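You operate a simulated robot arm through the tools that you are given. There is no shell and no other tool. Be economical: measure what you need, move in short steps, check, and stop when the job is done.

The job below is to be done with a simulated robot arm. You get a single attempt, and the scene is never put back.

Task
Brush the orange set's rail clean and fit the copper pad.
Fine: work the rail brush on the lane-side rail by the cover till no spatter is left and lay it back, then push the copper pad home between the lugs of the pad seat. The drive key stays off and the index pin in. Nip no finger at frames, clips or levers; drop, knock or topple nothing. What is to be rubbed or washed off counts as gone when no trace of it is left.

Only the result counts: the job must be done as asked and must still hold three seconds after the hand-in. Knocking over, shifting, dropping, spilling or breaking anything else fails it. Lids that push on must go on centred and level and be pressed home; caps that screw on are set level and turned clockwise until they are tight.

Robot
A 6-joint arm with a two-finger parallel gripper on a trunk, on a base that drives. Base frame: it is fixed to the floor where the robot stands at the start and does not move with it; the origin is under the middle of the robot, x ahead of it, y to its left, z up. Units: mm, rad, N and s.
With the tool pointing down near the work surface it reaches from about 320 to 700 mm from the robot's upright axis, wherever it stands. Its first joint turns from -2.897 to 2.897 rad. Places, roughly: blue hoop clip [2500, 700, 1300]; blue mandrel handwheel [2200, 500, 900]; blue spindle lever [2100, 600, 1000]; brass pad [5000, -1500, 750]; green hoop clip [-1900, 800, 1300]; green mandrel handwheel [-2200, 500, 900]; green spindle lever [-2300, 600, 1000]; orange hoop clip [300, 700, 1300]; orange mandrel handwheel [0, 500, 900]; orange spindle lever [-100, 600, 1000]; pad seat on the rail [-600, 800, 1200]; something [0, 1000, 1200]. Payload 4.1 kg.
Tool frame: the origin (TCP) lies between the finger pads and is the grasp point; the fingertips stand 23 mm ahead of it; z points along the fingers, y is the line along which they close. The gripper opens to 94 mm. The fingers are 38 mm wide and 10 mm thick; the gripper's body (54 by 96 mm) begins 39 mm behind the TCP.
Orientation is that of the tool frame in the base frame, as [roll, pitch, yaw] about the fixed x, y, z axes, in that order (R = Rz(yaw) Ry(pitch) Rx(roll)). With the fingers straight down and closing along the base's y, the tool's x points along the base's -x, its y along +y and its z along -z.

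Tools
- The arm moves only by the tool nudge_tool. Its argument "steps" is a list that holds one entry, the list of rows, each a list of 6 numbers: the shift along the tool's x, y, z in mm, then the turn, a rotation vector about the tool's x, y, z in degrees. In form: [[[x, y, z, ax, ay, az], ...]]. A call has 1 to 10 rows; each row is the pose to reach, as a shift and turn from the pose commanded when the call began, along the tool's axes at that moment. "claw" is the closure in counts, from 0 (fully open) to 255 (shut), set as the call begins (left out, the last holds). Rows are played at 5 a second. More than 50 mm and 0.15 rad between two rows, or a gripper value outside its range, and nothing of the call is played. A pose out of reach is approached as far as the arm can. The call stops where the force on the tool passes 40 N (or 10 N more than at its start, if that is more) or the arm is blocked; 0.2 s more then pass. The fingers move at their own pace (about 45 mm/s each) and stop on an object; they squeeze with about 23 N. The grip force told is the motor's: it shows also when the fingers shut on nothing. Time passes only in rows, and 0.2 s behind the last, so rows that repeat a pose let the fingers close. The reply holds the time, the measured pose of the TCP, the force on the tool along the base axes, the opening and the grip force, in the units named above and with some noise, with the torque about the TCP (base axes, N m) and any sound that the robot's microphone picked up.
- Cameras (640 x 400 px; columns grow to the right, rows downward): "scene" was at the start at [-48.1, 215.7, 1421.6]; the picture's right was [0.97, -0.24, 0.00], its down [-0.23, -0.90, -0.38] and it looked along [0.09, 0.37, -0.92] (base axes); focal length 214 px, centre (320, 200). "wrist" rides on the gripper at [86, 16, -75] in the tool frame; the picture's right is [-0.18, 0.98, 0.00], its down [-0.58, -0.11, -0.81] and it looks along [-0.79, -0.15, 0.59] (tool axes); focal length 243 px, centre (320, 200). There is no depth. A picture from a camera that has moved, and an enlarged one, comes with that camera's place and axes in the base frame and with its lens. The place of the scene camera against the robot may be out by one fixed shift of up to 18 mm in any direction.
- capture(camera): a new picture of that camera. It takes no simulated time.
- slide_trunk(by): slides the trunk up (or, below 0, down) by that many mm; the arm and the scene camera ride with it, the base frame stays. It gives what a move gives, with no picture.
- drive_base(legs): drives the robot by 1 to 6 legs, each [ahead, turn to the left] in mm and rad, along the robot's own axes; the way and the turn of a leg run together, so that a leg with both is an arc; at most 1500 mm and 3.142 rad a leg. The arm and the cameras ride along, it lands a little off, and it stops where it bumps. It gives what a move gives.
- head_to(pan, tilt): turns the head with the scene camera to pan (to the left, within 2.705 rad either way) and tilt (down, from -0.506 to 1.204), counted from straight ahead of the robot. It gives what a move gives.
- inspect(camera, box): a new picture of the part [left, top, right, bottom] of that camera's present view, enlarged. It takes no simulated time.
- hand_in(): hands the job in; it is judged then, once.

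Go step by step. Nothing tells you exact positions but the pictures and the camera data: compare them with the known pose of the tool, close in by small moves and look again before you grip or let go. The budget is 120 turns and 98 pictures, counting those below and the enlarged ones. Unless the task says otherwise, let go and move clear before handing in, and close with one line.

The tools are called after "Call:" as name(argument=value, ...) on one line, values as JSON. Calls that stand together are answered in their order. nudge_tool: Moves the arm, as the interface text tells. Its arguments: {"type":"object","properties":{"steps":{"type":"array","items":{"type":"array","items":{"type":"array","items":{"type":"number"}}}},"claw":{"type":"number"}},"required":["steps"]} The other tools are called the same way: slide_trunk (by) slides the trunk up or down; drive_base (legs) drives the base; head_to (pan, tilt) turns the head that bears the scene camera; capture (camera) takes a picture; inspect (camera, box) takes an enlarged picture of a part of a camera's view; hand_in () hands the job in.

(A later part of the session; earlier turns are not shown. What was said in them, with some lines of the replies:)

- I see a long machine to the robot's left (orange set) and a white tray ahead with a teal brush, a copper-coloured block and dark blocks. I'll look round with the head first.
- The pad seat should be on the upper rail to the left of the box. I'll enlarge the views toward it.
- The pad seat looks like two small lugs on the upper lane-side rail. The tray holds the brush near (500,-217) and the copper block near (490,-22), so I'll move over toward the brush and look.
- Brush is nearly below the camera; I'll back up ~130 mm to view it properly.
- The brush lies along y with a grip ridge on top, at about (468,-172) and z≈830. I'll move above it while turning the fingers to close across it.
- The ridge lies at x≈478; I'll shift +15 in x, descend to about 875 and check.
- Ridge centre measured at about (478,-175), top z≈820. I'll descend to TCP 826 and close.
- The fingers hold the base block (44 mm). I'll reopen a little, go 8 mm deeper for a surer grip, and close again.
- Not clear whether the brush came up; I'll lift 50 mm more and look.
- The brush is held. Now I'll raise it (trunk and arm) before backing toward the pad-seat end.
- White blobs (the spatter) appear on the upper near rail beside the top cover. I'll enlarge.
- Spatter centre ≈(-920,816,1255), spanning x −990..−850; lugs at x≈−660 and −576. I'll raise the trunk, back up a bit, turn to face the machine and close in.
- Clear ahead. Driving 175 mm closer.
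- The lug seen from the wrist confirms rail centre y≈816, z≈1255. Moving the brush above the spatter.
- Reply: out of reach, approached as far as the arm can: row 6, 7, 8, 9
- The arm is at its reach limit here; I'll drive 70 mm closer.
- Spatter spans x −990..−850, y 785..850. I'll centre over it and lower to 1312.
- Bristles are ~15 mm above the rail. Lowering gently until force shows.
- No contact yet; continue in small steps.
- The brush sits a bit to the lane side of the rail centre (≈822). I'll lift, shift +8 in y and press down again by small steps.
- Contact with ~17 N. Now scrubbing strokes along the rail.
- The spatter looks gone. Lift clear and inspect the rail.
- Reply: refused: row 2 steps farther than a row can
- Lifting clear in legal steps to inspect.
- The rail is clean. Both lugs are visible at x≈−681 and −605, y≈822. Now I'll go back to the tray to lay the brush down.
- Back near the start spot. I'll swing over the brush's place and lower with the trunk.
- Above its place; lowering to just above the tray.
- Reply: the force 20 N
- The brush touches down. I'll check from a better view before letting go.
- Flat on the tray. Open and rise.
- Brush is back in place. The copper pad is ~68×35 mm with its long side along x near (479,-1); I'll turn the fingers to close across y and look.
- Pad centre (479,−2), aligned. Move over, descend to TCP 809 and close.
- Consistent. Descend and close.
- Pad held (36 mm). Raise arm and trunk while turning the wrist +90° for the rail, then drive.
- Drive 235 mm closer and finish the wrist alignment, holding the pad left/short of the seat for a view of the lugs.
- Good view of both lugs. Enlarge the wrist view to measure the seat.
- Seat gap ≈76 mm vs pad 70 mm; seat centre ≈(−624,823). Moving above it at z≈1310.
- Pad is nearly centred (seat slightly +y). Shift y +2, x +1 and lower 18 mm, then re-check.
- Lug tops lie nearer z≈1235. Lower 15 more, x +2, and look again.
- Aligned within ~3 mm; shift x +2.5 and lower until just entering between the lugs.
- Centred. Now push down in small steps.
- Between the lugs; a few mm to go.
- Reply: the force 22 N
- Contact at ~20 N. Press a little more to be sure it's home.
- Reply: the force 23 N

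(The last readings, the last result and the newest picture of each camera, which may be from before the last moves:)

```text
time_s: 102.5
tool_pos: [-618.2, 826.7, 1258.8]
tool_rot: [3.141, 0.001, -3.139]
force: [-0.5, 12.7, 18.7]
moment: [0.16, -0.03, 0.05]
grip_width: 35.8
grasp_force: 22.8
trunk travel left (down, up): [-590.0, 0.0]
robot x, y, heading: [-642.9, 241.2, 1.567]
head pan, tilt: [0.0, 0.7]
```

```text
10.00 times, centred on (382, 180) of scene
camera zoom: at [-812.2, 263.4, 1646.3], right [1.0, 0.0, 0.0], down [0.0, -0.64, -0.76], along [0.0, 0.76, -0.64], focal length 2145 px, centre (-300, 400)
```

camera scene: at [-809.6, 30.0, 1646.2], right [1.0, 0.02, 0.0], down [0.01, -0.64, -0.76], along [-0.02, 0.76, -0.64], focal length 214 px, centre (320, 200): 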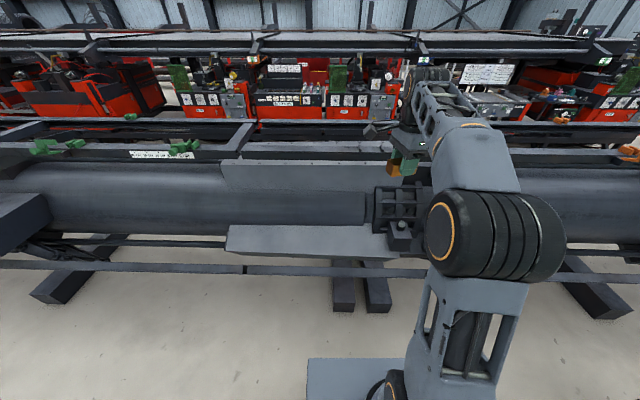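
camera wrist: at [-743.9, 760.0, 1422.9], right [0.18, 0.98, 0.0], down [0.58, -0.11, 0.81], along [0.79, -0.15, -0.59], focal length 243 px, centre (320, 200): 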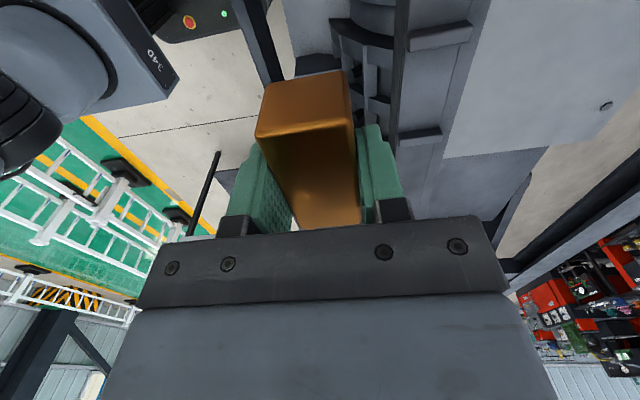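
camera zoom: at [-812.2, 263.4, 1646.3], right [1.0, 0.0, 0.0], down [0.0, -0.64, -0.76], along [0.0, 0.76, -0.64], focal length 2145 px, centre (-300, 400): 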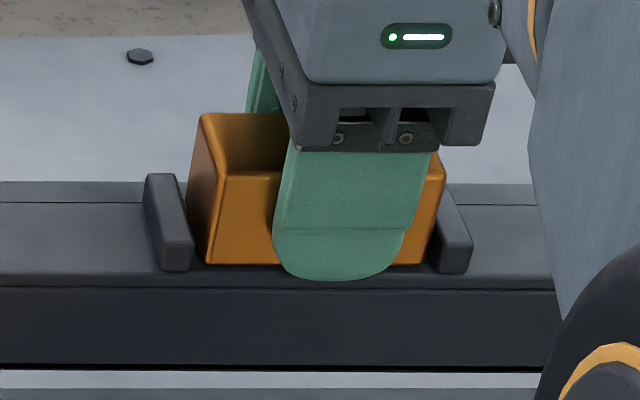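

The pad is bottomed on the rail (fingers slid on it). Release and rise.

Call:
nudge_tool(steps=[[[0, 0, -1, 0, 0, 0], [0, 0, -1, 0, 0, 0], [0, 0, -1, 0, 0, 0], [0, 0, -1, 0, 0, 0]]], claw=80)

Call:
nudge_tool(steps=[[[0, 0, -25, 0, 0, 0], [0, 0, -60, 0, 0, 0], [0, 0, -60, 0, 0, 0]]])

Call:
inspect(camera="scene", box=[350, 160, 414, 200])

Call:
capture(camera="wrist")

```text
time_s: 103.5
tool_pos: [-617.4, 825.1, 1260.1]
tool_rot: [3.141, 0.0, -3.14]
force: [0.2, -0.9, 0.3]
moment: [-0.05, 0.02, 0.02]
grip_width: 64.5
grasp_force: 0.0
trunk travel left (down, up): [-590.0, 0.0]
robot x, y, heading: [-645.4, 246.2, 1.575]
head pan, tilt: [0.0, 0.7]
```

```text
time_s: 104.3
tool_pos: [-615.2, 821.8, 1321.5]
tool_rot: [-3.14, -0.001, -3.139]
force: [-0.2, -0.3, -0.5]
moment: [-0.05, 0.01, 0.04]
grip_width: 64.5
grasp_force: 0.1
trunk travel left (down, up): [-590.0, 0.0]
robot x, y, heading: [-639.6, 244.5, 1.57]
head pan, tilt: [0.0, 0.7]
```

```text
10.00 times, centred on (382, 180) of scene
camera zoom: at [-812.1, 262.8, 1646.3], right [1.0, 0.0, 0.0], down [0.0, -0.64, -0.76], along [0.0, 0.76, -0.64], focal length 2145 px, centre (-300, 400)
```

zoom: 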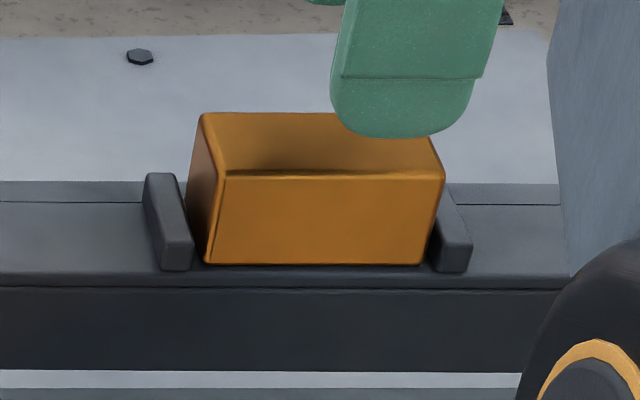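

```text
26 pictures are left
camera wrist: at [-703.0, 838.0, 1396.0], right [0.18, 0.98, 0.0], down [0.58, -0.11, 0.81], along [0.79, -0.15, -0.59], focal length 243 px, centre (320, 200)
```

wrist: 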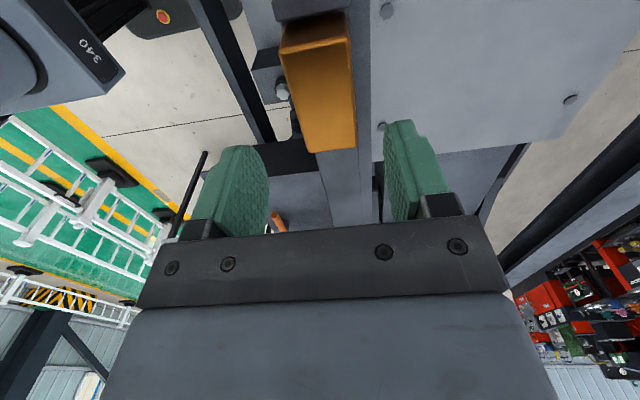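

The pad sits square and level between the lugs. For certainty I'll press its top lightly with the closed fingers.

Call:
nudge_tool(steps=[[[2, 3, 0, 0, 0, 0], [2, 3, 0, 0, 0, 0], [2, 3, 0, 0, 0, 0], [2, 3, 0, 0, 0, 0], [2, 3, 0, 0, 0, 0], [2, 3, 15, 0, 0, 0], [2, 3, 28, 0, 0, 0], [2, 3, 28, 0, 0, 0]]], claw=255)

Call:
inspect(camera="scene", box=[350, 160, 414, 200])

Call:
nudge_tool(steps=[[[0, 0, 2, 0, 0, 0], [0, 0, 4, 0, 0, 0], [0, 0, 4, 0, 0, 0]]])

```text
time_s: 106.1
tool_pos: [-617.6, 827.5, 1291.6]
tool_rot: [3.14, -0.001, -3.141]
force: [0.8, 2.0, 2.8]
moment: [0.03, 0.01, 0.0]
grip_width: 0.0
grasp_force: 23.2
trunk travel left (down, up): [-590.0, 0.0]
robot x, y, heading: [-645.9, 244.4, 1.571]
head pan, tilt: [0.0, 0.7]
```

```text
10.00 times, centred on (382, 180) of scene
camera zoom: at [-812.0, 262.7, 1646.3], right [1.0, 0.0, 0.0], down [0.0, -0.64, -0.76], along [0.0, 0.76, -0.64], focal length 2145 px, centre (-300, 400)
```

zoom: 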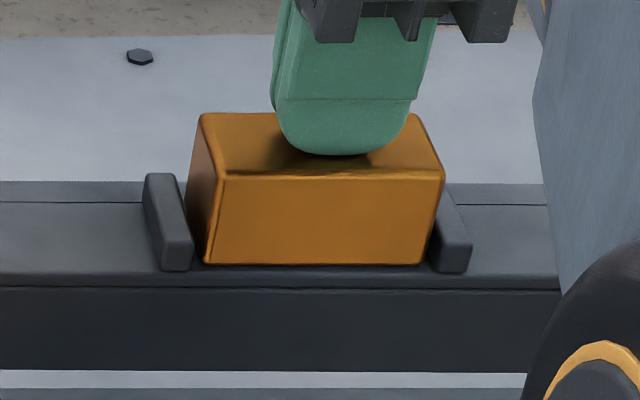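

```text
time_s: 107.0
tool_pos: [-618.4, 826.5, 1291.1]
tool_rot: [3.129, 0.001, -3.14]
force: [1.2, -3.0, 7.6]
moment: [-0.11, 0.09, 0.03]
grip_width: 0.3
grasp_force: 22.7
trunk travel left (down, up): [-590.0, 0.0]
robot x, y, heading: [-640.3, 241.8, 1.571]
head pan, tilt: [0.0, 0.7]
stopped in row 3: the force on the tool passed its limit at 41 N (the readings are from after the stop); the commanded pose is now the measured one
```

Pressed to ~40 N with no give: it is home. Rise clear and check.

Call:
nudge_tool(steps=[[[0, 0, -20, 0, 0, 0], [0, 0, -55, 0, 0, 0], [0, -45, -55, 0, 0, 0], [0, -90, -55, 0, 0, 0], [0, -90, -55, 0, 0, 0]]])

Call:
inspect(camera="scene", box=[340, 150, 420, 200])

Call:
capture(camera="wrist")

Call:
inspect(camera="scene", box=[200, 130, 360, 230])

```text
time_s: 108.2
tool_pos: [-619.3, 736.1, 1343.2]
tool_rot: [3.133, 0.001, -3.14]
force: [0.0, -0.3, -0.5]
moment: [0.01, -0.02, -0.02]
grip_width: 0.0
grasp_force: 23.1
trunk travel left (down, up): [-590.0, 0.0]
robot x, y, heading: [-645.5, 249.0, 1.578]
head pan, tilt: [0.0, 0.7]
```

```text
8.00 times, centred on (380, 175) of scene
camera zoom: at [-812.1, 263.4, 1646.3], right [1.0, 0.0, 0.0], down [0.0, -0.64, -0.76], along [0.0, 0.76, -0.64], focal length 1716 px, centre (-160, 400)
```

zoom: 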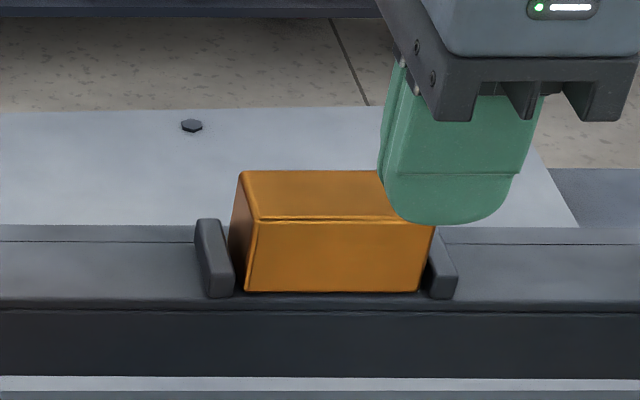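

```text
23 pictures are left
camera wrist: at [-705.8, 750.7, 1417.9], right [0.18, 0.98, 0.01], down [0.58, -0.11, 0.81], along [0.79, -0.14, -0.59], focal length 243 px, centre (320, 200)
```

wrist: 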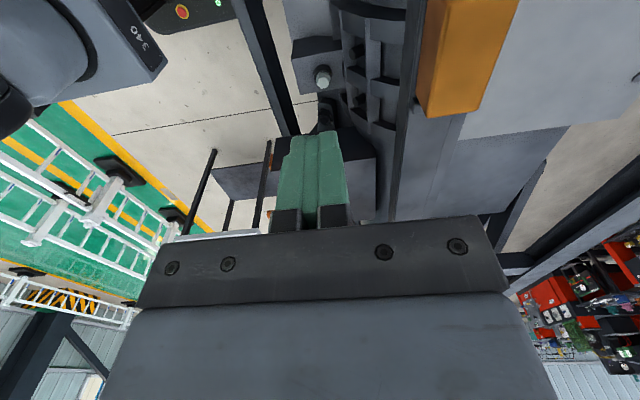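

```text
4.00 times, centred on (280, 180) of scene
camera zoom: at [-812.1, 263.4, 1646.3], right [1.0, 0.0, 0.0], down [0.0, -0.64, -0.76], along [0.0, 0.76, -0.64], focal length 858 px, centre (480, 280)
```

zoom: 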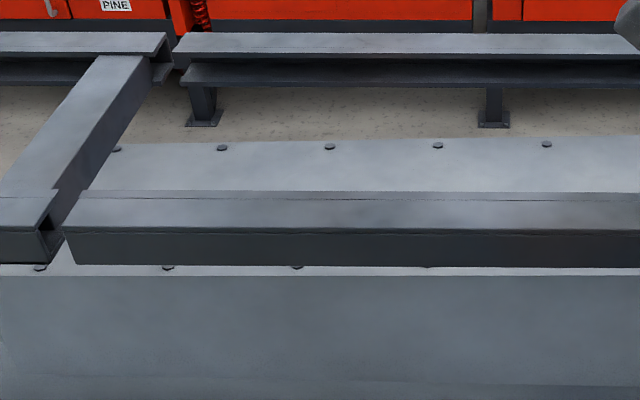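

The rail is clean, the pad sits level between the lugs and did not move under the press, and the brush lies on its tray. The gripper is clear, so I'm handing in.

Call:
hand_in()

```text
The job is handed in.
```

I brushed the orange set's lane-side rail until no spatter was left and laid the brush back on its tray. The copper pad is pressed home between the lugs of the pad seat. I didn't touch the drive key or the index pin.
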